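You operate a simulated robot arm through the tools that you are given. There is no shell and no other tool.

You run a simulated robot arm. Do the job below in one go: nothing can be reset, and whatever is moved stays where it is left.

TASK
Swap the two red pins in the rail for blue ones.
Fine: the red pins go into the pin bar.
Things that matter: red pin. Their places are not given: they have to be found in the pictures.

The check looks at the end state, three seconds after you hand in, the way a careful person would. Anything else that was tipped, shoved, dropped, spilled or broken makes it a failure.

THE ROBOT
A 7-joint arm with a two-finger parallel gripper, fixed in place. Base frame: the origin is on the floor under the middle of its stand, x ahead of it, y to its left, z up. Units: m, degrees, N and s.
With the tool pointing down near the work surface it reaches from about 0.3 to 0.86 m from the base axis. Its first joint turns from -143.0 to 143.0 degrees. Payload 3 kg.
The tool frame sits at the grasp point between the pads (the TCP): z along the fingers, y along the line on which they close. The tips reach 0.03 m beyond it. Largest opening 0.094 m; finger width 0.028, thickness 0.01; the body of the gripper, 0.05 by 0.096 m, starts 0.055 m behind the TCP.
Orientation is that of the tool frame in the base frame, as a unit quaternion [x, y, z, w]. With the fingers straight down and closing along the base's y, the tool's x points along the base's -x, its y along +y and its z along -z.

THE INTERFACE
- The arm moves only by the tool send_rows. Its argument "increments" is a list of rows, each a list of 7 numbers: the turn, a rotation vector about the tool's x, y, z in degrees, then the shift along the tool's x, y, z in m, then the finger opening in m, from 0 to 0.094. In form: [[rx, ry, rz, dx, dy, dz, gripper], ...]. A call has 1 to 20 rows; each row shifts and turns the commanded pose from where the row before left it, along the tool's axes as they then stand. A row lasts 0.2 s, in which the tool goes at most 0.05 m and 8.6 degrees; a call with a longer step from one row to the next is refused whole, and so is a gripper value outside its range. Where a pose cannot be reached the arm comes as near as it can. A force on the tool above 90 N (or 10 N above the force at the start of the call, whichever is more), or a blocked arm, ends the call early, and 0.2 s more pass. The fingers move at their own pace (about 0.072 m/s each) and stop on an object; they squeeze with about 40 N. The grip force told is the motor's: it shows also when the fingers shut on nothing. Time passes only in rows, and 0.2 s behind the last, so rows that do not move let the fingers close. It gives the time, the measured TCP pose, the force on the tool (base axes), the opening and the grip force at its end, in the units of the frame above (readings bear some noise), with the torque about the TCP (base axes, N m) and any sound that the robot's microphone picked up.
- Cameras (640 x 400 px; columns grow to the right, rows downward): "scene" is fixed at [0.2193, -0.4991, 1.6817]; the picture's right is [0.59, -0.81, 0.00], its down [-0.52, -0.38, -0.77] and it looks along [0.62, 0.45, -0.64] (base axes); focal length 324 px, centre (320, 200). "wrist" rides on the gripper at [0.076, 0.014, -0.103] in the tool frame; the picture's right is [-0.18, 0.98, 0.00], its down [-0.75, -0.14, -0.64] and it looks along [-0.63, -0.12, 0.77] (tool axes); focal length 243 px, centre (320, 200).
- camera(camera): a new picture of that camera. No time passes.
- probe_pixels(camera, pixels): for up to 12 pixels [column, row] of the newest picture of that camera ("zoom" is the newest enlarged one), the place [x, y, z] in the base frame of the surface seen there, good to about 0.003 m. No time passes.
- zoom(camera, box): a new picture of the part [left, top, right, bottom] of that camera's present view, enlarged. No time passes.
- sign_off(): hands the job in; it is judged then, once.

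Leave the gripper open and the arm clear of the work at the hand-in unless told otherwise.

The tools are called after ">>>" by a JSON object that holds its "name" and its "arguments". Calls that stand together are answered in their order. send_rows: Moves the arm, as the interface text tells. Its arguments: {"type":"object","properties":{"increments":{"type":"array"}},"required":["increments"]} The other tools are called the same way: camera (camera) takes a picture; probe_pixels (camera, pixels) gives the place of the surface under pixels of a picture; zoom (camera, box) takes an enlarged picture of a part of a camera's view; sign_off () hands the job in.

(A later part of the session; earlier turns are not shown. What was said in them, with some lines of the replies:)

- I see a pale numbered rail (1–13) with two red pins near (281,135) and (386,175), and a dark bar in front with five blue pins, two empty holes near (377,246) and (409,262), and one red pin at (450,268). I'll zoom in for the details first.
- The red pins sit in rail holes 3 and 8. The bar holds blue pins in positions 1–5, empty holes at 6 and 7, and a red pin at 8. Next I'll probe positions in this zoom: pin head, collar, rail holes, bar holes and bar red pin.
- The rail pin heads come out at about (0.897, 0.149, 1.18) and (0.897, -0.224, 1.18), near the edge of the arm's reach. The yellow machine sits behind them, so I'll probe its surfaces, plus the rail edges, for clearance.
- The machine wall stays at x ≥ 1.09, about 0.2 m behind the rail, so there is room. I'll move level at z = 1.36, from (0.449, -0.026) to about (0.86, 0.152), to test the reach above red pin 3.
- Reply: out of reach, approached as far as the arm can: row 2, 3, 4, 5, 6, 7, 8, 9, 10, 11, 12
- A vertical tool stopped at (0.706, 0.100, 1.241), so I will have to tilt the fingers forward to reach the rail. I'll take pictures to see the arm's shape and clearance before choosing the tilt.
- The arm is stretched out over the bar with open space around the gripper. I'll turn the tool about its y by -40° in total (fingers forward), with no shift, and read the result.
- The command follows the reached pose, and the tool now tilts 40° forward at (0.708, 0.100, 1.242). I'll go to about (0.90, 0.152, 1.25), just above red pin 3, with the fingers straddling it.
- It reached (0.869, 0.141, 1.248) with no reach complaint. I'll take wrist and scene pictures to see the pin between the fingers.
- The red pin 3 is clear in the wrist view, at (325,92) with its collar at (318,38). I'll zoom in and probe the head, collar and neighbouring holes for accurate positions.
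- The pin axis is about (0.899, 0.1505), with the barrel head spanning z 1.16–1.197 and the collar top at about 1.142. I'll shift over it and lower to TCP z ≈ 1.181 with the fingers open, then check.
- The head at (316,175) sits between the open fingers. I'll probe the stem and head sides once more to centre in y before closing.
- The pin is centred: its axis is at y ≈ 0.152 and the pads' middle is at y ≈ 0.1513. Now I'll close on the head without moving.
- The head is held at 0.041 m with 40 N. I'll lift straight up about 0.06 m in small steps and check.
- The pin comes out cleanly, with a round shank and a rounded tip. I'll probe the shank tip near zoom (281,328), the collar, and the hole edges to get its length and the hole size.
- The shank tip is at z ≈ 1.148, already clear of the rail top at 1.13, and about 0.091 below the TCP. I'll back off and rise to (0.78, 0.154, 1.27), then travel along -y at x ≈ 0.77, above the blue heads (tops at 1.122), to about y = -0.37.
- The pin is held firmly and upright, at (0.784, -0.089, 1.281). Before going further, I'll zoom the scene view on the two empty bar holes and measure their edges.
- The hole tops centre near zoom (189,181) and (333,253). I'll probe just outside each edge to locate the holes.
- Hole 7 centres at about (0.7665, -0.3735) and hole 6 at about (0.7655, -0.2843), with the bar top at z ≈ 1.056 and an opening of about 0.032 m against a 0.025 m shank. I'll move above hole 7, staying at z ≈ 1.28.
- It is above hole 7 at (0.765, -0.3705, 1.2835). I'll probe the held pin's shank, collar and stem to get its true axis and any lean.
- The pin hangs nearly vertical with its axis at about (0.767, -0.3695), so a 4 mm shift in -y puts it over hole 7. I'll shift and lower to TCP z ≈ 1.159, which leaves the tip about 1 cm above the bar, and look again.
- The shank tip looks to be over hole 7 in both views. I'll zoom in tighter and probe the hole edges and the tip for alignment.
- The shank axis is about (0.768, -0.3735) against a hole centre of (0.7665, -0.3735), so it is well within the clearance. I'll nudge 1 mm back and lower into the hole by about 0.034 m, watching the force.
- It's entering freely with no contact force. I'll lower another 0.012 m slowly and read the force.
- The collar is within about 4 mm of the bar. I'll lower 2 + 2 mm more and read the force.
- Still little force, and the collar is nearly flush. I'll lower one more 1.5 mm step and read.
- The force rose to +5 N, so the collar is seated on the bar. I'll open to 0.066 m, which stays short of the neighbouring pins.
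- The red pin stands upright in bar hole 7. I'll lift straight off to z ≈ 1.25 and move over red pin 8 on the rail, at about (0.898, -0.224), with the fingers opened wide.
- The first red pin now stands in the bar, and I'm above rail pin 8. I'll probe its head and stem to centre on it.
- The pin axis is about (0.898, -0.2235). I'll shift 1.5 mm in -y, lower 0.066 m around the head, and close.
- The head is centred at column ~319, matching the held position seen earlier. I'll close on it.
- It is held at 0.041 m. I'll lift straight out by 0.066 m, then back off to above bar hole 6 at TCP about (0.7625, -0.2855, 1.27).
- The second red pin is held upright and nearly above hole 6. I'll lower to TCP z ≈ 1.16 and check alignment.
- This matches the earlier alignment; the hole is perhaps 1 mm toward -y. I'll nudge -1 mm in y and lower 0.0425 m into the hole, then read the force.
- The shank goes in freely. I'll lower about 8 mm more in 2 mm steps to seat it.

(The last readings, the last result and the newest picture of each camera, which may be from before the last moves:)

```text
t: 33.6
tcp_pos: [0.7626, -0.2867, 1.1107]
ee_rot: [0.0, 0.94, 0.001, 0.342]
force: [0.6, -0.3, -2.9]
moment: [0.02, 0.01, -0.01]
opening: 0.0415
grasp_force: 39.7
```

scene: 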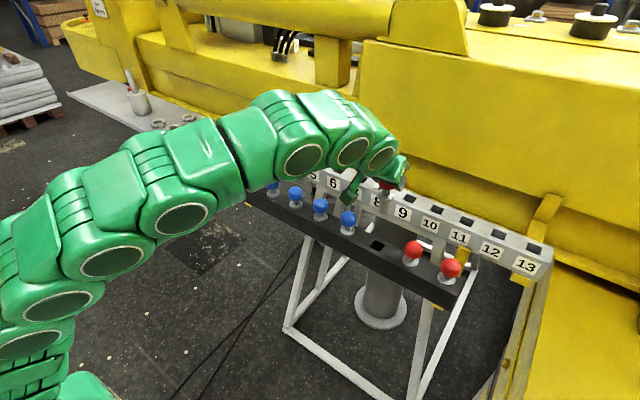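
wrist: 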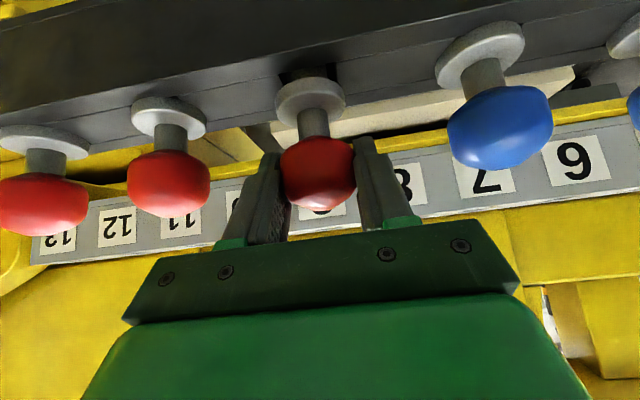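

No contact yet (force z ≈ -2.9, only the pin's weight). I'll go down 1.5 mm twice more.

>>> {"name": "send_rows", "arguments": {"increments": [[0, 0, 0, 0.00097, 0, 0.00115, 0.02], [0, 0, 0, 0.00097, 0, 0.00115, 0.02], [0, 0, 0, 0, 0, 0, 0.02]]}}

```text
t: 34.4
tcp_pos: [0.7623, -0.2861, 1.1077]
ee_rot: [0.0, 0.94, 0.0, 0.342]
force: [-0.5, -0.4, 1.0]
moment: [0.08, 0.03, 0.02]
opening: 0.0415
grasp_force: 40.1
```

The force changed to +1 N, so the collar has just touched down. I'll open to 0.066 and look.

>>> {"name": "send_rows", "arguments": {"increments": [[0, 0, 0, 0, 0, 0, 0.066], [0, 0, 0, 0, 0, 0, 0.066], [0, 0, 0, 0, 0, 0, 0.066]]}}

>>> {"name": "camera", "arguments": {"camera": "wrist"}}

```text
t: 35.2
tcp_pos: [0.7619, -0.2866, 1.1069]
ee_rot: [0.001, 0.94, -0.001, 0.342]
force: [0.2, 0.4, 0.6]
moment: [0.02, -0.02, 0.01]
opening: 0.0659
grasp_force: 0.1
```

```text
taken
```

wrist: 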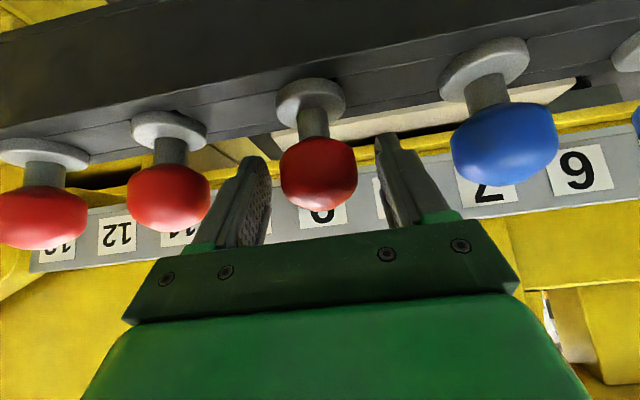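

The red pin stands in bar hole 6. I'll rise to z ≈ 1.19, shift to above blue pin 5 at y ≈ -0.1935, and take a look.

>>> {"name": "send_rows", "arguments": {"increments": [[0, 0, 0, -0.00643, 0, -0.00766, 0.066], [0, 0, 0, -0.01157, 0, -0.01379, 0.066], [0, 0, 0, -0.01157, 0, -0.01379, 0.066], [0, 0, 0, -0.01157, 0, -0.01379, 0.066], [0, 0, 0, -0.01157, 0, -0.01379, 0.066], [0, 0, 0, -0.00115, 0.031, 0.00096, 0.066], [0, 0, 0, 0, 0.031, 0, 0.066], [0, 0, 0, 0, 0.031, 0, 0.066], [0, 0, 0, 0, 0, 0, 0.066]]}}

>>> {"name": "camera", "arguments": {"camera": "wrist"}}

>>> {"name": "camera", "arguments": {"camera": "scene"}}

```text
t: 37.2
tcp_pos: [0.7637, -0.1924, 1.189]
ee_rot: [-0.001, 0.94, 0.0, 0.342]
force: [0.2, 0.0, 0.2]
moment: [0.03, 0.02, -0.01]
opening: 0.0661
grasp_force: 0.0
```

```text
taken
```

wrist: 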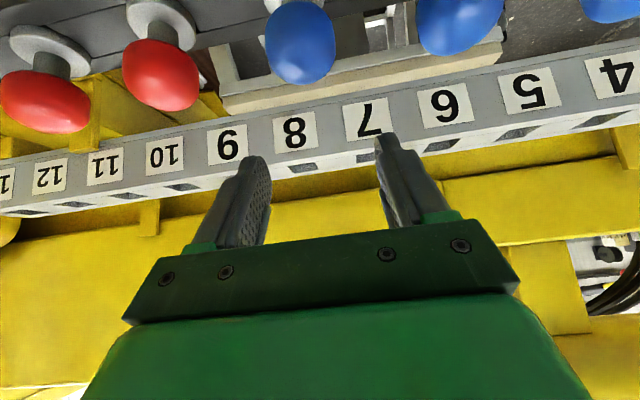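

```text
taken
```

scene: 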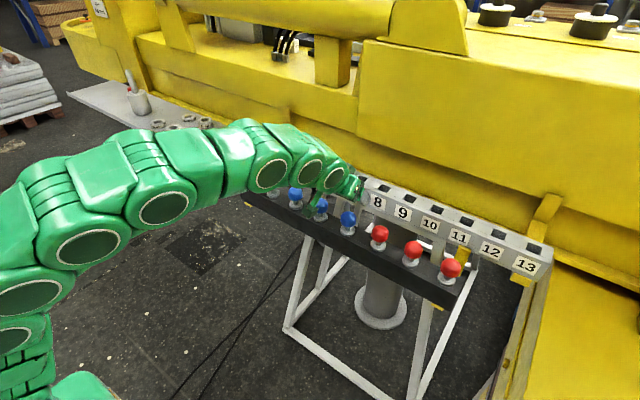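

All three red pins are upright in the bar. Blue pin 5 is at (300,40) in the wrist view; I'll probe its head for centring.

>>> {"name": "probe_pixels", "arguments": {"camera": "wrist", "pixels": [[300, 20], [300, 40], [303, 75], [268, 42], [333, 40], [243, 200], [390, 180]]}}

```text
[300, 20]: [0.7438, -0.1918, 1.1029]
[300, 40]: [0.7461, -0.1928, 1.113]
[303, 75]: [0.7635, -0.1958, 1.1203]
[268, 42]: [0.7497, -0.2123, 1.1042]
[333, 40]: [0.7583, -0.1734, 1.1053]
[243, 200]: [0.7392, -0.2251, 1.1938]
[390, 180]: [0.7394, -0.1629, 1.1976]
```

It is centred: pin y ≈ -0.193, finger middle ≈ -0.194. I'll lower 0.081 m to TCP z ≈ 1.108 and look.

>>> {"name": "send_rows", "arguments": {"increments": [[0, 0, 0, 0.01302, 0, 0.01551, 0.066], [0, 0, 0, 0.01302, 0, 0.01551, 0.066], [0, 0, 0, 0.01302, 0, 0.01551, 0.066], [0, 0, 0, 0.01302, 0, 0.01551, 0.066], [0, 0, 0, 0, 0, 0, 0.066]]}}

>>> {"name": "camera", "arguments": {"camera": "wrist"}}

```text
t: 38.4
tcp_pos: [0.7631, -0.1941, 1.1078]
ee_rot: [0.0, 0.94, 0.0, 0.342]
force: [-0.2, -0.6, 0.2]
moment: [0.0, -0.03, 0.0]
opening: 0.0659
grasp_force: 0.0
```

```text
taken
```

wrist: 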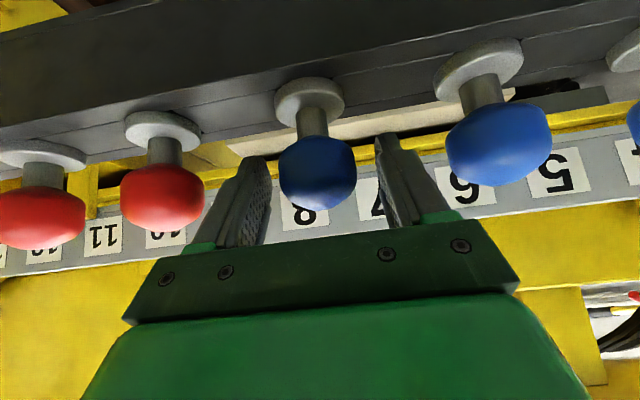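

The blue head is at (317,172) between the pads, well centred. I'll close, then lift straight up to z ≈ 1.25.

>>> {"name": "send_rows", "arguments": {"increments": [[0, 0, 0, 0, 0, 0, 0.02], [0, 0, 0, 0, 0, 0, 0.02], [0, 0, 0, 0, 0, 0, 0.02], [0, 0, 0, 0, 0, 0, 0.02], [0, 0, 0, -0.00643, 0, -0.00766, 0.02], [0, 0, 0, -0.00643, 0, -0.00766, 0.02], [0, 0, 0, -0.00643, 0, -0.00766, 0.02], [0, 0, 0, -0.00643, 0, -0.00766, 0.02], [0, 0, 0, -0.00643, 0, -0.00766, 0.02], [0, 0, 0, -0.00643, 0, -0.00766, 0.02], [0, 0, 0, -0.01286, 0, -0.01532, 0.02], [0, 0, 0, -0.01286, 0, -0.01532, 0.02], [0, 0, 0, -0.01286, 0, -0.01532, 0.02], [0, 0, 0, -0.01286, 0, -0.01532, 0.02], [0, 0, 0, 0, 0, 0, 0.02]]}}

>>> {"name": "camera", "arguments": {"camera": "wrist"}}

>>> {"name": "camera", "arguments": {"camera": "scene"}}

```text
t: 41.6
tcp_pos: [0.7611, -0.1923, 1.2486]
ee_rot: [0.0, 0.94, 0.0, 0.341]
force: [0.0, 0.5, -2.4]
moment: [0.0, 0.03, 0.02]
opening: 0.0414
grasp_force: 40.5
```

```text
taken
```

wrist: 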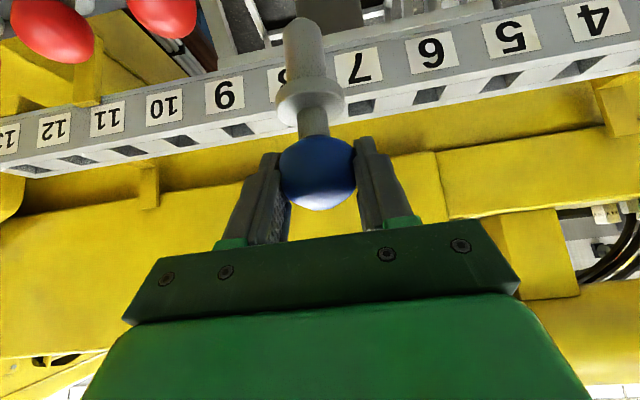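

```text
taken
```

scene: 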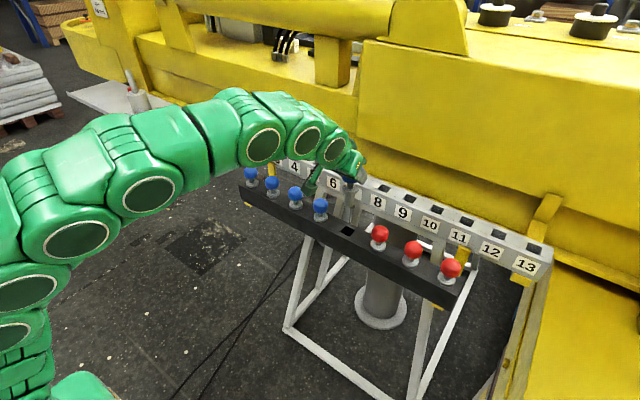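

The blue pin is out and upright. I'll zoom the scene on the now-empty rail hole 8 to measure its edges.

>>> {"name": "zoom", "arguments": {"camera": "scene", "box": [360, 165, 440, 215]}}

```text
8.00 times, centred on (400, 190) of scene
```

zoom: 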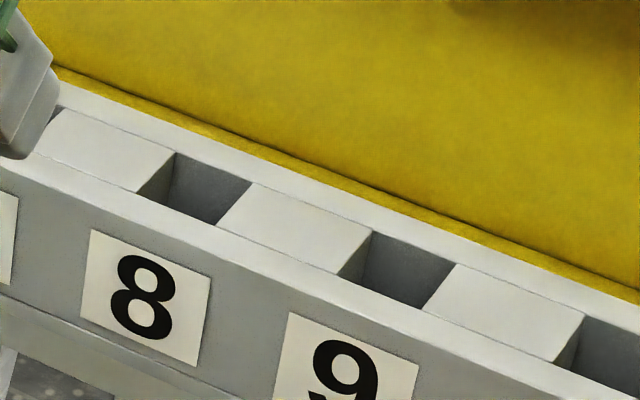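

Hole 8's corners are near zoom (137,193), (175,153), (252,183) and (216,225). I'll probe just outside each edge.

>>> {"name": "probe_pixels", "arguments": {"camera": "zoom", "pixels": [[173, 214], [216, 162], [149, 170], [241, 207], [366, 292], [412, 240], [339, 254], [436, 287]]}}

>>> {"name": "probe_pixels", "arguments": {"camera": "wrist", "pixels": [[304, 30], [305, 45], [306, 60], [307, 75], [290, 45], [322, 45], [317, 175]]}}

```text
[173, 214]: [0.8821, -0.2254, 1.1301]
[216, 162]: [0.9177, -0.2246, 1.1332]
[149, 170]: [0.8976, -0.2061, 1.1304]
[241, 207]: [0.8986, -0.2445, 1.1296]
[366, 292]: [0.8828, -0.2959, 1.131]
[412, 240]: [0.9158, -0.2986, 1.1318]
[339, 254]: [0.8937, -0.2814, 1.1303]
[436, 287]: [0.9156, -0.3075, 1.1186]
```

```text
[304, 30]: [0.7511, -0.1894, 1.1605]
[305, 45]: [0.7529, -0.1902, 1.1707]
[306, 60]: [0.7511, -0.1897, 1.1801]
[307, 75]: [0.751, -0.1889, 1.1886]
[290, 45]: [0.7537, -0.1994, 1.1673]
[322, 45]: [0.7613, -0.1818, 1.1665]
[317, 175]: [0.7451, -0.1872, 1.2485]
```

Rail hole 8 centres at about (0.8995, -0.2252) with its top at 1.130, and the held pin's axis is about TCP + (0.002, 0.0015). I'll move forward level at z ≈ 1.25 to TCP (0.8976, -0.226).

>>> {"name": "send_rows", "arguments": {"increments": [[0, 0, 0, -0.01743, -0.0056, 0.01463, 0.02], [0, 0, 0, -0.01743, -0.0056, 0.01463, 0.02], [0, 0, 0, -0.01743, -0.0056, 0.01463, 0.02], [0, 0, 0, -0.01743, -0.0056, 0.01463, 0.02], [0, 0, 0, -0.01743, -0.0056, 0.01463, 0.02], [0, 0, 0, -0.01743, -0.0056, 0.01463, 0.02], [0, 0, 0, 0, 0, 0, 0.02]]}}

>>> {"name": "camera", "arguments": {"camera": "wrist"}}

>>> {"name": "zoom", "arguments": {"camera": "wrist", "box": [240, 0, 380, 100]}}

>>> {"name": "zoom", "arguments": {"camera": "scene", "box": [355, 150, 419, 200]}}

>>> {"name": "probe_pixels", "arguments": {"camera": "wrist", "pixels": [[305, 35], [306, 55], [307, 75], [290, 45], [320, 45], [317, 178]]}}

```text
t: 43.2
tcp_pos: [0.8989, -0.2267, 1.2499]
ee_rot: [0.0, 0.94, 0.0, 0.342]
force: [0.0, 0.1, -1.9]
moment: [-0.02, 0.02, -0.01]
opening: 0.0411
grasp_force: 40.3
```

```text
taken
```

wrist: 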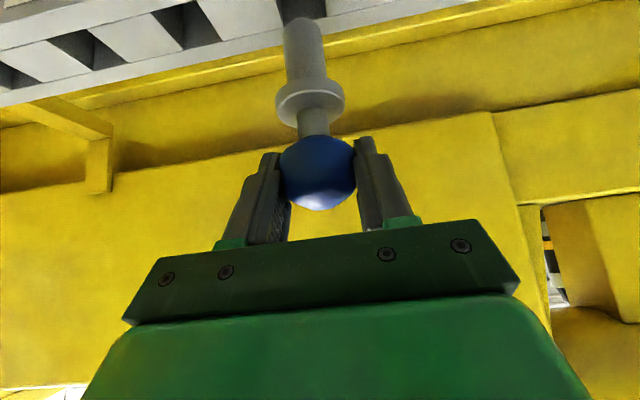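

```text
4.00 times, centred on (310, 50) of wrist
```

zoom: 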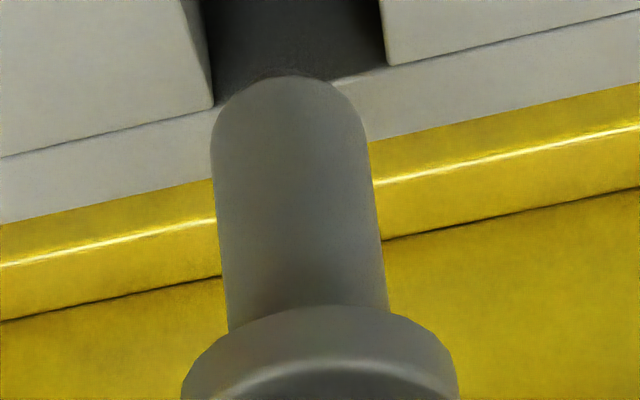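

```text
8.00 times, centred on (387, 175) of scene
```

zoom: 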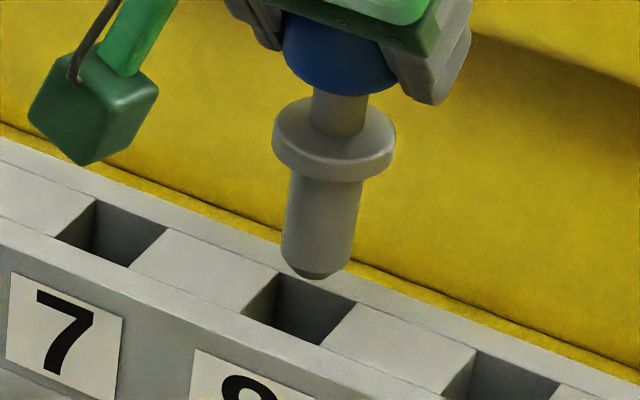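

```text
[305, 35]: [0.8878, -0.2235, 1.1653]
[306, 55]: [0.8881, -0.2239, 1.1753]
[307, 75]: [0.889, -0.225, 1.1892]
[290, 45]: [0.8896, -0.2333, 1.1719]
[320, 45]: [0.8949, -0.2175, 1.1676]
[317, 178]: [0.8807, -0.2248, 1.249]
```

The pin axis reads about (0.8995, -0.225), but comparing pin and hole in both zooms suggests the pin should go about 1.7 mm toward +y. I'll make that shift, lower 0.014 m, and recheck.

>>> {"name": "send_rows", "arguments": {"increments": [[0, 0, 0, 0, 0.0017, 0, 0.02], [0, 0, 0, 0.0045, 0, 0.00536, 0.02], [0, 0, 0, 0.0045, 0, 0.00536, 0.02], [0, 0, 0, 0, 0, 0, 0.02]]}}

>>> {"name": "zoom", "arguments": {"camera": "wrist", "box": [240, 0, 380, 100]}}

>>> {"name": "zoom", "arguments": {"camera": "scene", "box": [355, 150, 419, 200]}}

```text
t: 44.2
tcp_pos: [0.8992, -0.2246, 1.2345]
ee_rot: [0.0, 0.94, 0.0, 0.342]
force: [-0.5, -0.7, -1.9]
moment: [0.0, 0.0, -0.04]
opening: 0.0412
grasp_force: 39.6
```

```text
4.00 times, centred on (310, 50) of wrist
```

zoom: 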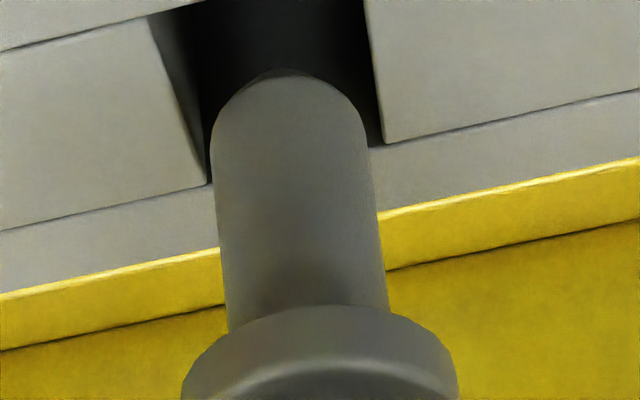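

```text
8.00 times, centred on (387, 175) of scene
```

zoom: 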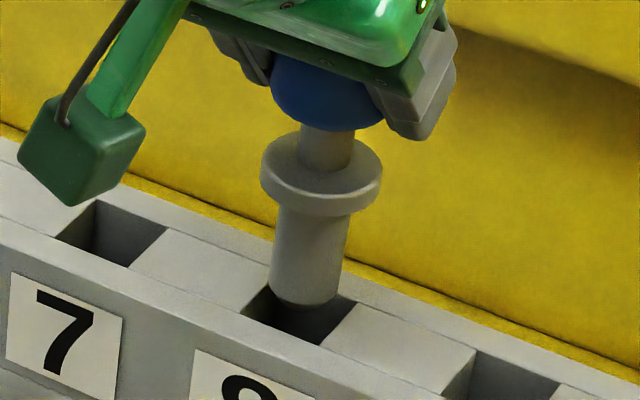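

The hole edges now match the view at the two successful insertions. I'll lower 0.042 m into rail hole 8 and read the force.

>>> {"name": "send_rows", "arguments": {"increments": [[0, 0, 0, 0.00547, 0, 0.00651, 0.02], [0, 0, 0, 0.00547, 0, 0.00651, 0.02], [0, 0, 0, 0.00547, 0, 0.00651, 0.02], [0, 0, 0, 0.00547, 0, 0.00651, 0.02], [0, 0, 0, 0.00514, 0, 0.00613, 0.02], [0, 0, 0, 0, 0, 0, 0.02]]}}

>>> {"name": "camera", "arguments": {"camera": "wrist"}}

```text
t: 45.6
tcp_pos: [0.9004, -0.2252, 1.1926]
ee_rot: [0.0, 0.94, 0.0, 0.342]
force: [0.2, -0.2, -2.8]
moment: [0.0, 0.01, 0.03]
opening: 0.0411
grasp_force: 40.6
```

```text
taken
```

wrist: 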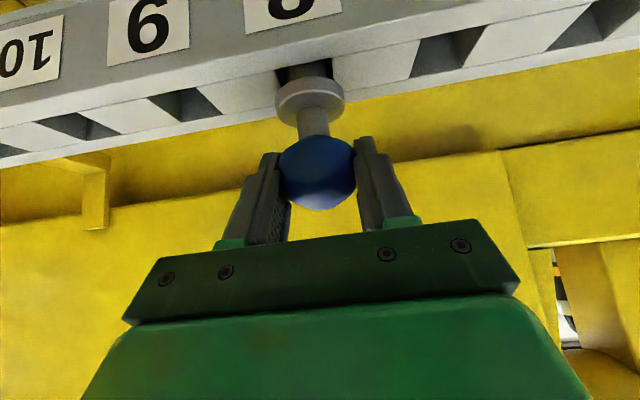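

It's going in with no contact force. I'll lower 6 mm more in 2 mm steps.

>>> {"name": "send_rows", "arguments": {"increments": [[0, 0, 0, 0.00129, 0, 0.00153, 0.02], [0, 0, 0, 0.00129, 0, 0.00153, 0.02], [0, 0, 0, 0.00129, 0, 0.00153, 0.02], [0, 0, 0, 0, 0, 0, 0.02]]}}

```text
t: 46.6
tcp_pos: [0.9, -0.2247, 1.1873]
ee_rot: [0.001, 0.94, 0.0, 0.342]
force: [0.3, 0.5, -2.7]
moment: [-0.01, -0.02, 0.01]
opening: 0.0413
grasp_force: 39.8
```

Still no contact at z = 1.187. I'll take two more 1.5 mm steps.

>>> {"name": "send_rows", "arguments": {"increments": [[0, 0, 0, 0.00097, 0, 0.00115, 0.02], [0, 0, 0, 0.00097, 0, 0.00115, 0.02], [0, 0, 0, 0, 0, 0, 0.02]]}}

```text
t: 47.4
tcp_pos: [0.8993, -0.2251, 1.1853]
ee_rot: [0.001, 0.94, -0.001, 0.342]
force: [0.5, 0.4, -1.6]
moment: [-0.01, 0.04, -0.01]
opening: 0.0412
grasp_force: 39.8
```

>>> {"name": "send_rows", "arguments": {"increments": [[0, 0, 0, 0.00097, 0, 0.00115, 0.02], [0, 0, 0, 0, 0, 0, 0.02]]}}

>>> {"name": "zoom", "arguments": {"camera": "wrist", "box": [220, 40, 400, 150]}}

```text
t: 48.0
tcp_pos: [0.8989, -0.2251, 1.1826]
ee_rot: [-0.001, 0.939, 0.0, 0.343]
force: [3.1, -0.3, 7.4]
moment: [0.03, -0.04, -0.02]
opening: 0.0416
grasp_force: 40.1
```

```text
3.56 times, centred on (310, 95) of wrist
```

zoom: 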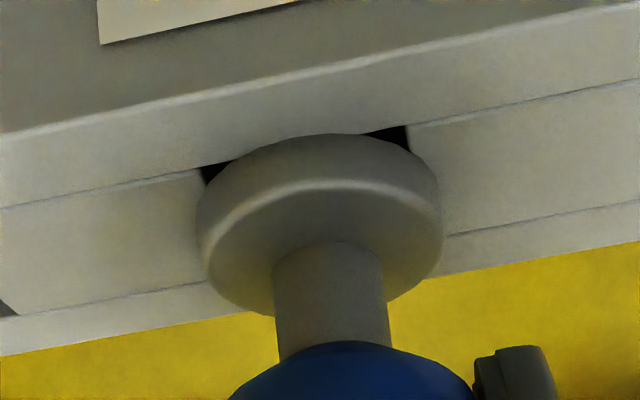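

The force rose to +7 N and the collar is flush on the rail, so the pin is seated. I'll open the fingers and then rise straight off to z ≈ 1.26.

>>> {"name": "send_rows", "arguments": {"increments": [[0, 0, 0, 0, 0, 0, 0.08], [0, 0, 0, 0, 0, 0, 0.08], [0, 0, 0, 0, 0, 0, 0.08], [0, 0, 0, 0, 0, 0, 0.08], [0, 0, 0, -0.00643, 0, -0.00766, 0.08], [0, 0, 0, -0.01286, 0, -0.01532, 0.08], [0, 0, 0, -0.01286, 0, -0.01532, 0.08], [0, 0, 0, -0.01286, 0, -0.01532, 0.08], [0, 0, 0, 0, 0, 0, 0.08]]}}

>>> {"name": "camera", "arguments": {"camera": "wrist"}}

>>> {"name": "camera", "arguments": {"camera": "scene"}}

```text
t: 50.0
tcp_pos: [0.899, -0.2239, 1.2519]
ee_rot: [0.0, 0.94, 0.0, 0.343]
force: [0.2, 1.0, 0.9]
moment: [0.02, -0.01, 0.01]
opening: 0.0801
grasp_force: 0.0
```

```text
taken
```

wrist: 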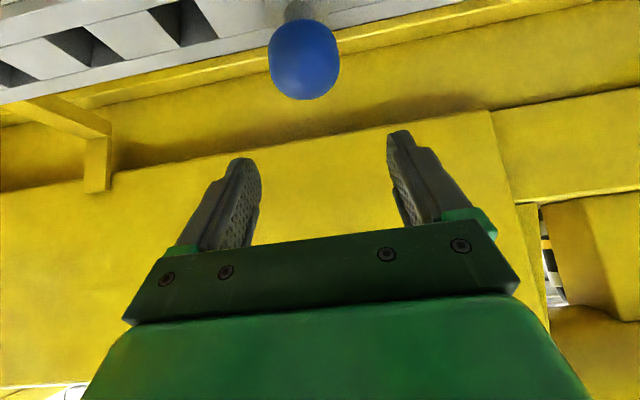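

```text
taken
```

scene: 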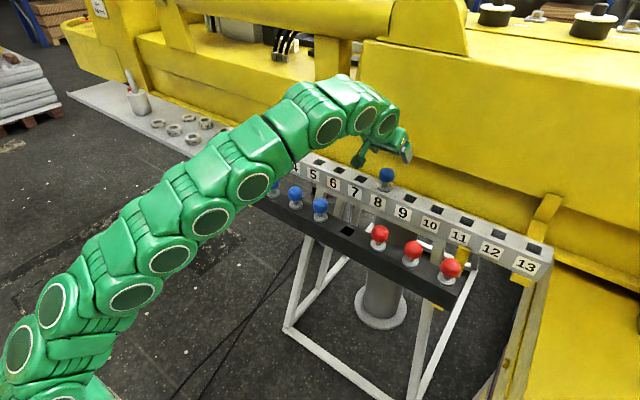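

Blue is now in rail 8. Next I'll go to blue pin 1 on the bar, at about (0.765, 0.165): back and across at z ≈ 1.25, then down to z ≈ 1.19.

>>> {"name": "send_rows", "arguments": {"increments": [[0, 0, 0, 0.01042, 0.0389, -0.00874, 0.07], [0, 0, 0, 0.01042, 0.0389, -0.00874, 0.07], [0, 0, 0, 0.01042, 0.0389, -0.00874, 0.07], [0, 0, 0, 0.01042, 0.0389, -0.00874, 0.07], [0, 0, 0, 0.01042, 0.0389, -0.00874, 0.07], [0, 0, 0, 0.01042, 0.0389, -0.00874, 0.07], [0, 0, 0, 0.01042, 0.0389, -0.00874, 0.07], [0, 0, 0, 0.01042, 0.0389, -0.00874, 0.07], [0, 0, 0, 0.01042, 0.0389, -0.00874, 0.07], [0, 0, 0, 0.01042, 0.0389, -0.00874, 0.07], [0, 0, 0, 0.01331, 0, 0.01586, 0.07], [0, 0, 0, 0.01331, 0, 0.01586, 0.07], [0, 0, 0, 0.01331, 0, 0.01586, 0.07], [0, 0, 0, 0, 0, 0, 0.07]]}}

>>> {"name": "camera", "arguments": {"camera": "wrist"}}

>>> {"name": "camera", "arguments": {"camera": "scene"}}

```text
t: 53.0
tcp_pos: [0.7625, 0.1645, 1.1898]
ee_rot: [0.0, 0.94, 0.0, 0.341]
force: [0.2, -0.3, 0.1]
moment: [0.03, 0.0, -0.03]
opening: 0.0699
grasp_force: 0.1
```

```text
taken
```

wrist: 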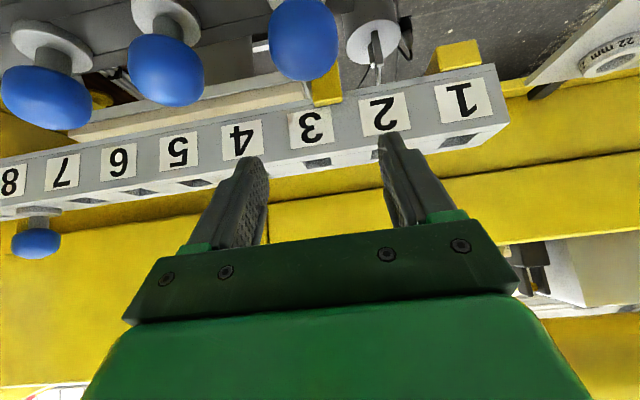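

```text
taken
```

scene: 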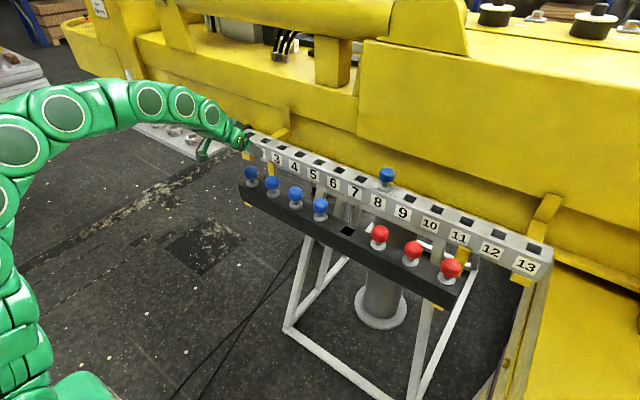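

Blue pin 1 is at (304,38). A white round object appears beside it near (374,40), so I'll probe that along with the pin head, and zoom the scene on rail hole 3.

>>> {"name": "probe_pixels", "arguments": {"camera": "wrist", "pixels": [[304, 20], [304, 40], [306, 75], [272, 40], [336, 40], [374, 42], [360, 30], [395, 30], [243, 200], [392, 180]]}}

>>> {"name": "zoom", "arguments": {"camera": "wrist", "box": [240, 0, 440, 120]}}

>>> {"name": "zoom", "arguments": {"camera": "scene", "box": [250, 125, 330, 175]}}

```text
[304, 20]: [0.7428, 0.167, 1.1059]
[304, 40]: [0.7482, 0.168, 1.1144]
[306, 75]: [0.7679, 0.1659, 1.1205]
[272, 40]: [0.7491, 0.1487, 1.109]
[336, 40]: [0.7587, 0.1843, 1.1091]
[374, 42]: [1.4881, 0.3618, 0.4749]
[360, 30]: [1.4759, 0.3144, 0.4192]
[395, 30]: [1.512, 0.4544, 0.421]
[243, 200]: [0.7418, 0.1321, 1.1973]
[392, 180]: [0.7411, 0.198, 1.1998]
```

```text
3.20 times, centred on (340, 60) of wrist
```

zoom: 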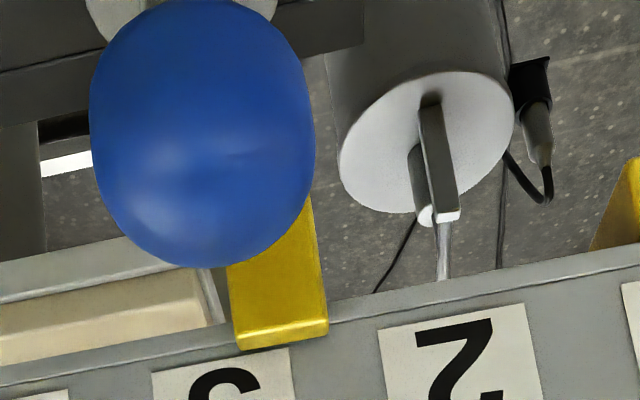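

```text
8.00 times, centred on (290, 150) of scene
```

zoom: 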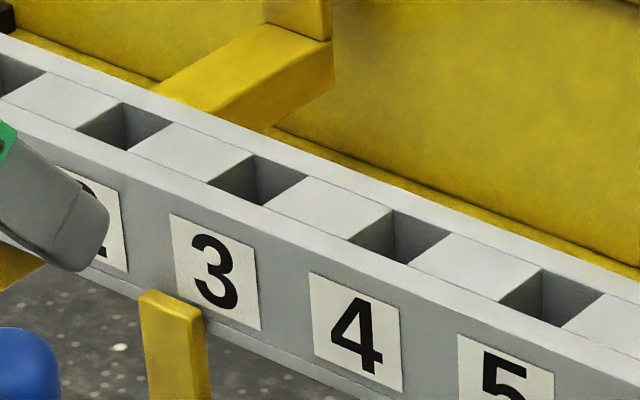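

That round object is far below, around z ≈ 0.45, so it doesn't matter. I'll probe the edges of rail hole 3 (centre near zoom (257,180)).

>>> {"name": "probe_pixels", "arguments": {"camera": "zoom", "pixels": [[231, 199], [284, 160], [224, 165], [291, 194], [370, 251], [425, 216], [364, 222], [435, 251]]}}

>>> {"name": "send_rows", "arguments": {"increments": [[0, 0, 0, 0, 0.001, 0, 0.07], [0, 0, 0, 0.01302, 0, 0.01551, 0.07], [0, 0, 0, 0.01302, 0, 0.01551, 0.07], [0, 0, 0, 0.01302, 0, 0.01551, 0.07], [0, 0, 0, 0.01302, 0, 0.01551, 0.07], [0, 0, 0, 0, 0, 0, 0.07]]}}

>>> {"name": "camera", "arguments": {"camera": "wrist"}}

```text
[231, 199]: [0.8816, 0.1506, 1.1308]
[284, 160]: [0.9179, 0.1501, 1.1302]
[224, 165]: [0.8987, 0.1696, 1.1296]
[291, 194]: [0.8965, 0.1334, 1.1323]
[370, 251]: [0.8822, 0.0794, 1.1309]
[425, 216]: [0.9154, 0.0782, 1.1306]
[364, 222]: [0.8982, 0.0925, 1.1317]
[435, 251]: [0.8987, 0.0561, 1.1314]
```

```text
t: 54.4
tcp_pos: [0.7636, 0.1643, 1.1088]
ee_rot: [0.001, 0.939, 0.0, 0.343]
force: [0.2, -0.2, -0.3]
moment: [0.01, -0.01, 0.02]
opening: 0.0699
grasp_force: 0.1
```

```text
taken
```

wrist: 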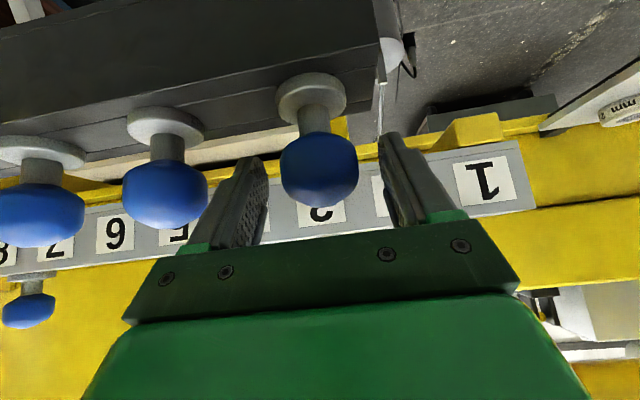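

Rail hole 3 centres at about (0.899, 0.151), and the blue head at (319,170) is centred between the pads. I'll close and lift straight up to z ≈ 1.25.

>>> {"name": "send_rows", "arguments": {"increments": [[0, 0, 0, 0, 0, 0, 0.02], [0, 0, 0, 0, 0, 0, 0.02], [0, 0, 0, 0, 0, 0, 0.02], [0, 0, 0, 0, 0, 0, 0.02], [0, 0, 0, -0.00643, 0, -0.00766, 0.02], [0, 0, 0, -0.00643, 0, -0.00766, 0.02], [0, 0, 0, -0.00643, 0, -0.00766, 0.02], [0, 0, 0, -0.00643, 0, -0.00766, 0.02], [0, 0, 0, -0.00643, 0, -0.00766, 0.02], [0, 0, 0, -0.00643, 0, -0.00766, 0.02], [0, 0, 0, -0.01286, 0, -0.01532, 0.02], [0, 0, 0, -0.01286, 0, -0.01532, 0.02], [0, 0, 0, -0.01286, 0, -0.01532, 0.02], [0, 0, 0, -0.01286, 0, -0.01532, 0.02], [0, 0, 0, 0, 0, 0, 0.02]]}}

>>> {"name": "camera", "arguments": {"camera": "wrist"}}

>>> {"name": "probe_pixels", "arguments": {"camera": "wrist", "pixels": [[304, 30], [305, 45], [306, 60], [307, 75], [290, 45], [322, 45], [317, 175]]}}

```text
t: 57.6
tcp_pos: [0.763, 0.1643, 1.2476]
ee_rot: [0.0, 0.94, 0.0, 0.342]
force: [0.3, 0.5, -1.7]
moment: [0.01, -0.02, 0.05]
opening: 0.0409
grasp_force: 40.0
```

```text
taken
```

wrist: 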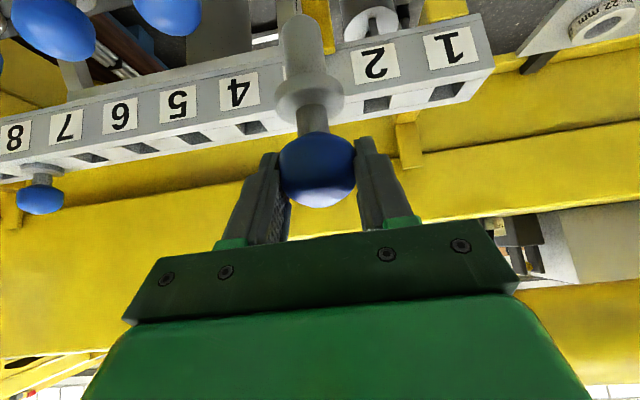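

```text
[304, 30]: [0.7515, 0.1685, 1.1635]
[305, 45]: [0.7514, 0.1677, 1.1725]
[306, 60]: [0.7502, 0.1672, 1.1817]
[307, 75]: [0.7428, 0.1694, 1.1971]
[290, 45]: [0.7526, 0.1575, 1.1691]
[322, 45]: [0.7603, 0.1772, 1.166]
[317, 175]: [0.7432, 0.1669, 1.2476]
```

The blue pin is held upright. I'll move forward level at z ≈ 1.25 to over rail hole 3, at TCP about (0.899, 0.150), and check alignment.

>>> {"name": "send_rows", "arguments": {"increments": [[0, 0, 0, -0.01756, -0.00238, 0.01435, 0.02], [0, 0, 0, -0.01756, -0.00238, 0.01435, 0.02], [0, 0, 0, -0.01756, -0.00238, 0.01435, 0.02], [0, 0, 0, -0.01756, -0.00238, 0.01435, 0.02], [0, 0, 0, -0.01756, -0.00238, 0.01435, 0.02], [0, 0, 0, -0.01756, -0.00238, 0.01435, 0.02], [0, 0, 0, 0, 0, 0, 0.02]]}}

>>> {"name": "zoom", "arguments": {"camera": "wrist", "box": [240, 0, 380, 100]}}

>>> {"name": "zoom", "arguments": {"camera": "scene", "box": [250, 110, 314, 160]}}

```text
t: 59.2
tcp_pos: [0.9007, 0.1509, 1.2518]
ee_rot: [-0.001, 0.94, 0.0, 0.341]
force: [1.1, -0.1, -2.3]
moment: [0.02, 0.01, -0.01]
opening: 0.0413
grasp_force: 40.2
```

```text
4.00 times, centred on (310, 50) of wrist
```

zoom: 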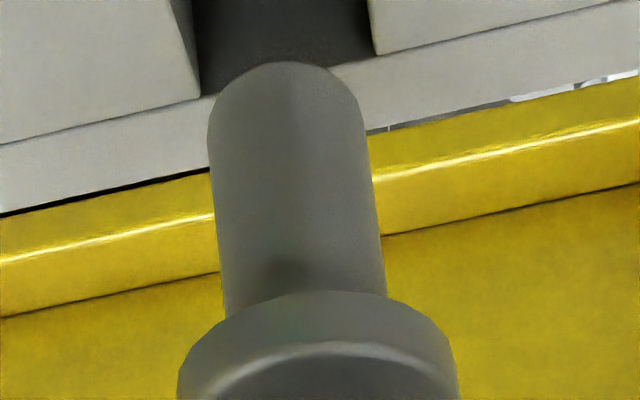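

```text
8.00 times, centred on (282, 135) of scene
```

zoom: 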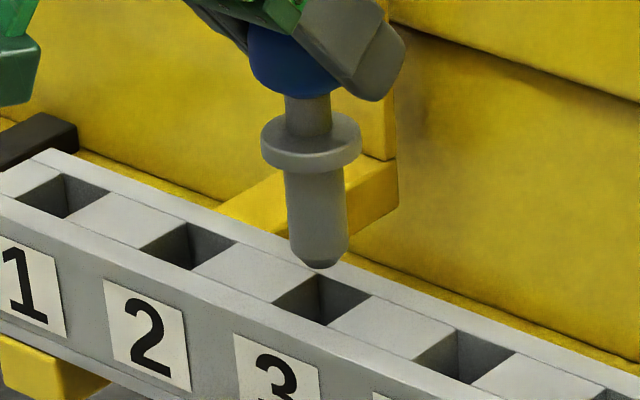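

Pin and hole line up within about 1 mm in both zooms. I'll lower 0.015 m so the tip is just above the hole, and recheck.

>>> {"name": "send_rows", "arguments": {"increments": [[0, 0, 0, 0.00482, 0, 0.00574, 0.02], [0, 0, 0, 0.00482, 0, 0.00574, 0.02], [0, 0, 0, 0, 0, 0, 0.02]]}}

>>> {"name": "zoom", "arguments": {"camera": "wrist", "box": [240, 0, 380, 100]}}

>>> {"name": "zoom", "arguments": {"camera": "scene", "box": [250, 110, 314, 160]}}

```text
t: 60.0
tcp_pos: [0.8989, 0.1503, 1.2355]
ee_rot: [0.001, 0.94, -0.001, 0.342]
force: [0.6, 0.6, -2.2]
moment: [-0.01, 0.03, 0.0]
opening: 0.0415
grasp_force: 39.9
```

```text
4.00 times, centred on (310, 50) of wrist
```

zoom: 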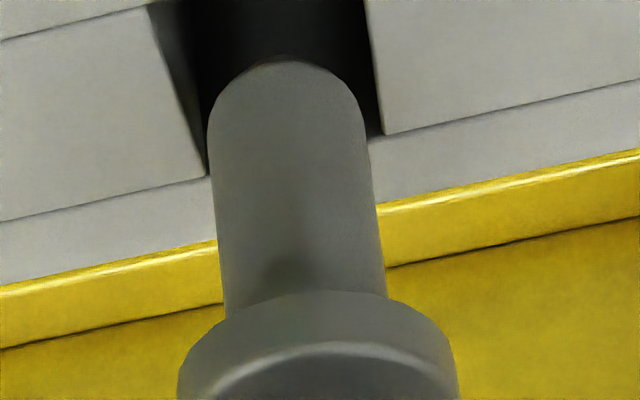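

```text
8.00 times, centred on (282, 135) of scene
```

zoom: 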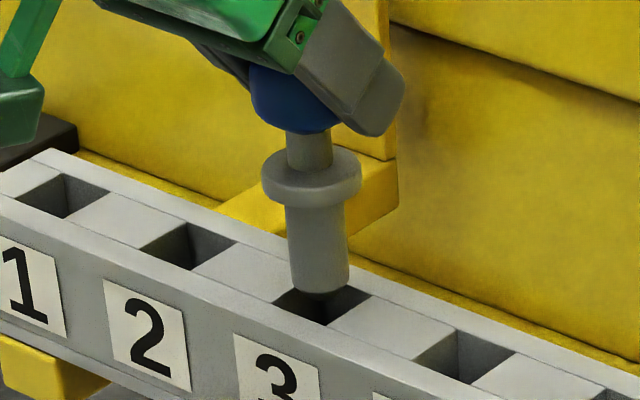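

The tip is entering the hole opening, with edges at zoom (208,178)/(385,135) as before. I'll lower 0.042 m and read the force.

>>> {"name": "send_rows", "arguments": {"increments": [[0, 0, 0, 0.00547, 0, 0.00651, 0.02], [0, 0, 0, 0.00547, 0, 0.00651, 0.02], [0, 0, 0, 0.00547, 0, 0.00651, 0.02], [0, 0, 0, 0.00547, 0, 0.00651, 0.02], [0, 0, 0, 0.00514, 0, 0.00613, 0.02], [0, 0, 0, 0, 0, 0, 0.02]]}}

>>> {"name": "camera", "arguments": {"camera": "wrist"}}

```text
t: 61.4
tcp_pos: [0.8995, 0.1517, 1.1961]
ee_rot: [0.0, 0.94, 0.001, 0.342]
force: [1.1, -0.3, -2.5]
moment: [0.0, -0.01, -0.01]
opening: 0.0412
grasp_force: 39.9
```

```text
taken
```

wrist: 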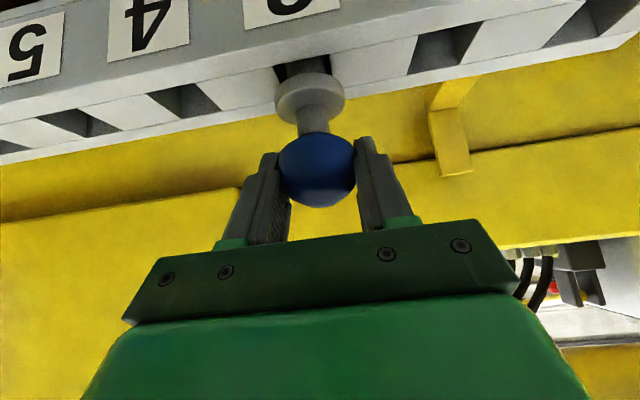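

It's going in freely (force only the pin's weight). I'll lower 8 mm more in 2 mm steps.

>>> {"name": "send_rows", "arguments": {"increments": [[0, 0, 0, 0.00129, 0, 0.00153, 0.02], [0, 0, 0, 0.00129, 0, 0.00153, 0.02], [0, 0, 0, 0.00129, 0, 0.00153, 0.02], [0, 0, 0, 0.00129, 0, 0.00153, 0.02], [0, 0, 0, 0, 0, 0, 0.02]]}}

```text
t: 62.6
tcp_pos: [0.8999, 0.1502, 1.1866]
ee_rot: [-0.001, 0.94, 0.0, 0.342]
force: [-0.2, -0.3, -3.5]
moment: [0.01, -0.02, 0.0]
opening: 0.0413
grasp_force: 40.1
```

No contact yet at z = 1.187. I'll step down 1.5 mm once more and read again.

>>> {"name": "send_rows", "arguments": {"increments": [[0, 0, 0, 0.00097, 0, 0.00115, 0.02], [0, 0, 0, 0, 0, 0, 0.02]]}}

```text
t: 63.2
tcp_pos: [0.9006, 0.1496, 1.1862]
ee_rot: [0.0, 0.94, 0.0, 0.342]
force: [-0.4, -0.2, -2.6]
moment: [0.01, 0.01, 0.0]
opening: 0.0413
grasp_force: 40.0
```

Still free. One more 1.5 mm step.

>>> {"name": "send_rows", "arguments": {"increments": [[0, 0, 0, 0.00097, 0, 0.00115, 0.02], [0, 0, 0, 0, 0, 0, 0.02]]}}

>>> {"name": "zoom", "arguments": {"camera": "wrist", "box": [220, 40, 400, 150]}}

```text
t: 63.8
tcp_pos: [0.8986, 0.15, 1.184]
ee_rot: [0.0, 0.939, 0.0, 0.343]
force: [1.9, -0.8, 7.7]
moment: [-0.05, 0.06, 0.0]
opening: 0.0414
grasp_force: 40.1
```

```text
3.56 times, centred on (310, 95) of wrist
```

zoom: 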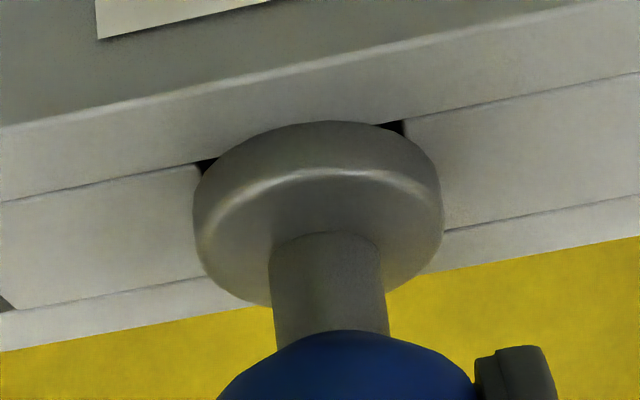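

The force rose to +8 N and the collar sits flush, so it is seated. I'll open the fingers, rise straight up, then back away clear of the work.

>>> {"name": "send_rows", "arguments": {"increments": [[0, 0, 0, 0, 0, 0, 0.08], [0, 0, 0, 0, 0, 0, 0.08], [0, 0, 0, 0, 0, 0, 0.08], [0, 0, 0, 0, 0, 0, 0.08], [0, 0, 0, -0.00643, 0, -0.00766, 0.08], [0, 0, 0, -0.01286, 0, -0.01532, 0.08], [0, 0, 0, -0.01286, 0, -0.01532, 0.08], [0, 0, 0, -0.01286, 0, -0.01532, 0.08], [0, 0, 0, 0, 0, 0, 0.08]]}}

>>> {"name": "camera", "arguments": {"camera": "wrist"}}

>>> {"name": "camera", "arguments": {"camera": "scene"}}

```text
t: 65.8
tcp_pos: [0.8999, 0.1513, 1.2554]
ee_rot: [-0.001, 0.94, 0.0, 0.342]
force: [-0.1, -0.5, -0.3]
moment: [-0.01, -0.03, 0.03]
opening: 0.0801
grasp_force: 0.0
```

```text
taken
```

wrist: 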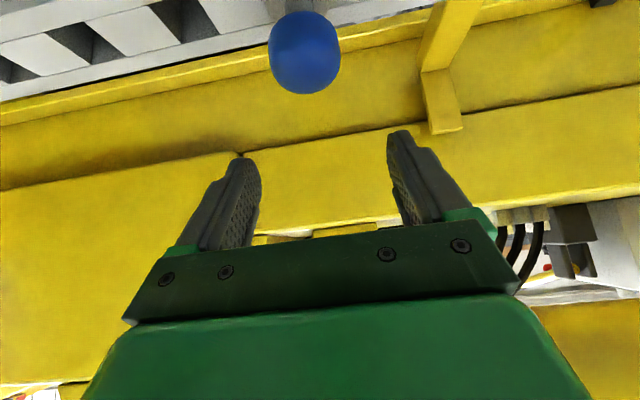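

```text
taken
```

scene: 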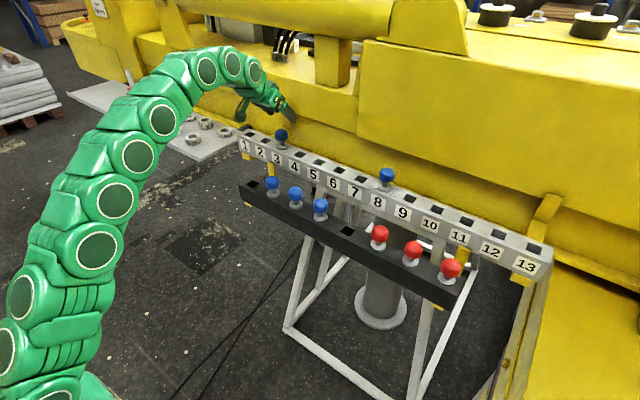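

Both rail positions 3 and 8 now hold blue pins. I'll back the arm away to around (0.55, 0.05, 1.32), gripper open, and then inspect everything.

>>> {"name": "send_rows", "arguments": {"increments": [[0, 0, 0, 0.0256, -0.011, -0.0302, 0.08], [0, 0, 0, 0.0256, -0.011, -0.0302, 0.08], [0, 0, 0, 0.0256, -0.011, -0.0302, 0.08], [0, 0, 0, 0.0256, -0.011, -0.0302, 0.08], [0, 0, 0, 0.0256, -0.011, -0.0302, 0.08], [0, 0, 0, 0.0256, -0.011, -0.0302, 0.08], [0, 0, 0, 0.0256, -0.011, -0.0302, 0.08], [0, 0, 0, 0.0256, -0.011, -0.0302, 0.08], [0, 0, 0, 0.0256, -0.011, -0.0302, 0.08], [0, 0, 0, 0, 0, 0, 0.08]]}}

>>> {"name": "camera", "arguments": {"camera": "scene"}}

>>> {"name": "zoom", "arguments": {"camera": "scene", "box": [225, 110, 405, 222]}}

>>> {"name": "zoom", "arguments": {"camera": "scene", "box": [320, 150, 560, 300]}}

```text
t: 68.0
tcp_pos: [0.5466, 0.0515, 1.3114]
ee_rot: [-0.001, 0.939, 0.001, 0.343]
force: [0.1, -1.1, -0.1]
moment: [-0.01, -0.03, -0.01]
opening: 0.08
grasp_force: 0.0
```

```text
taken
```

scene: 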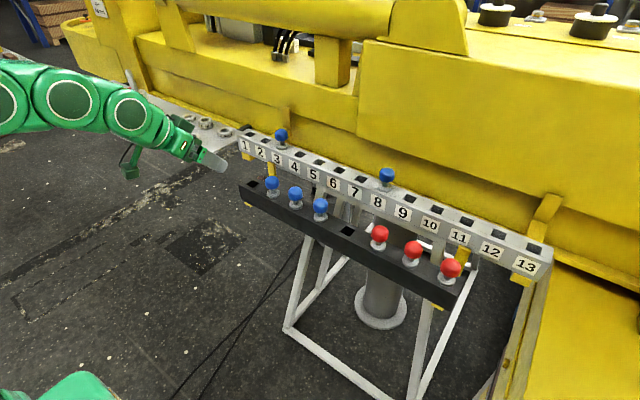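

```text
3.56 times, centred on (315, 166) of scene
```

zoom: 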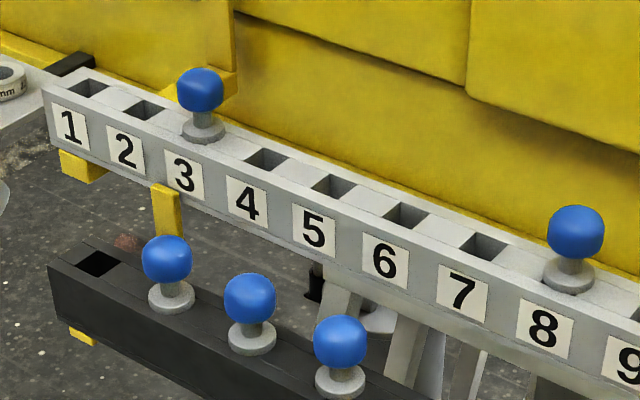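

```text
2.67 times, centred on (440, 225) of scene
```

zoom: 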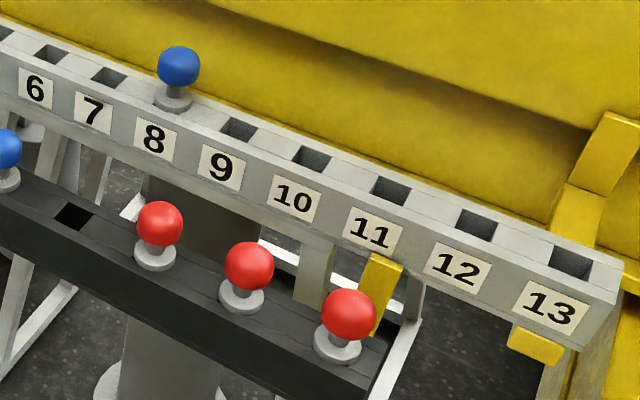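

Blue pins stand seated and upright in rail holes 3 and 8. The two red pins stand seated in the bar next to the original red one, with three blue pins undisturbed. The gripper is open and the arm is clear at (0.547, 0.052, 1.311), so I'm handing in.

>>> {"name": "sign_off", "arguments": {}}

```text
The job is handed in.
```

The swap is done and handed in: rail holes 3 and 8 now hold blue pins, and the two red pins that were there are in the pin bar.

- **Red pins:** the one from rail hole 3 went into bar position 7 and the one from rail hole 8 into position 6. They stand next to the red pin already at position 8.
- **Blue pins:** these came from bar positions 1 and 5, which are now empty. The blue pins at positions 2, 3 and 4 were not touched.
- **Final check:** in the last pictures all four moved pins stand upright with their collars on the surface, and nothing else looks disturbed.

The gripper is open and the arm is backed well away from the bar and rail.
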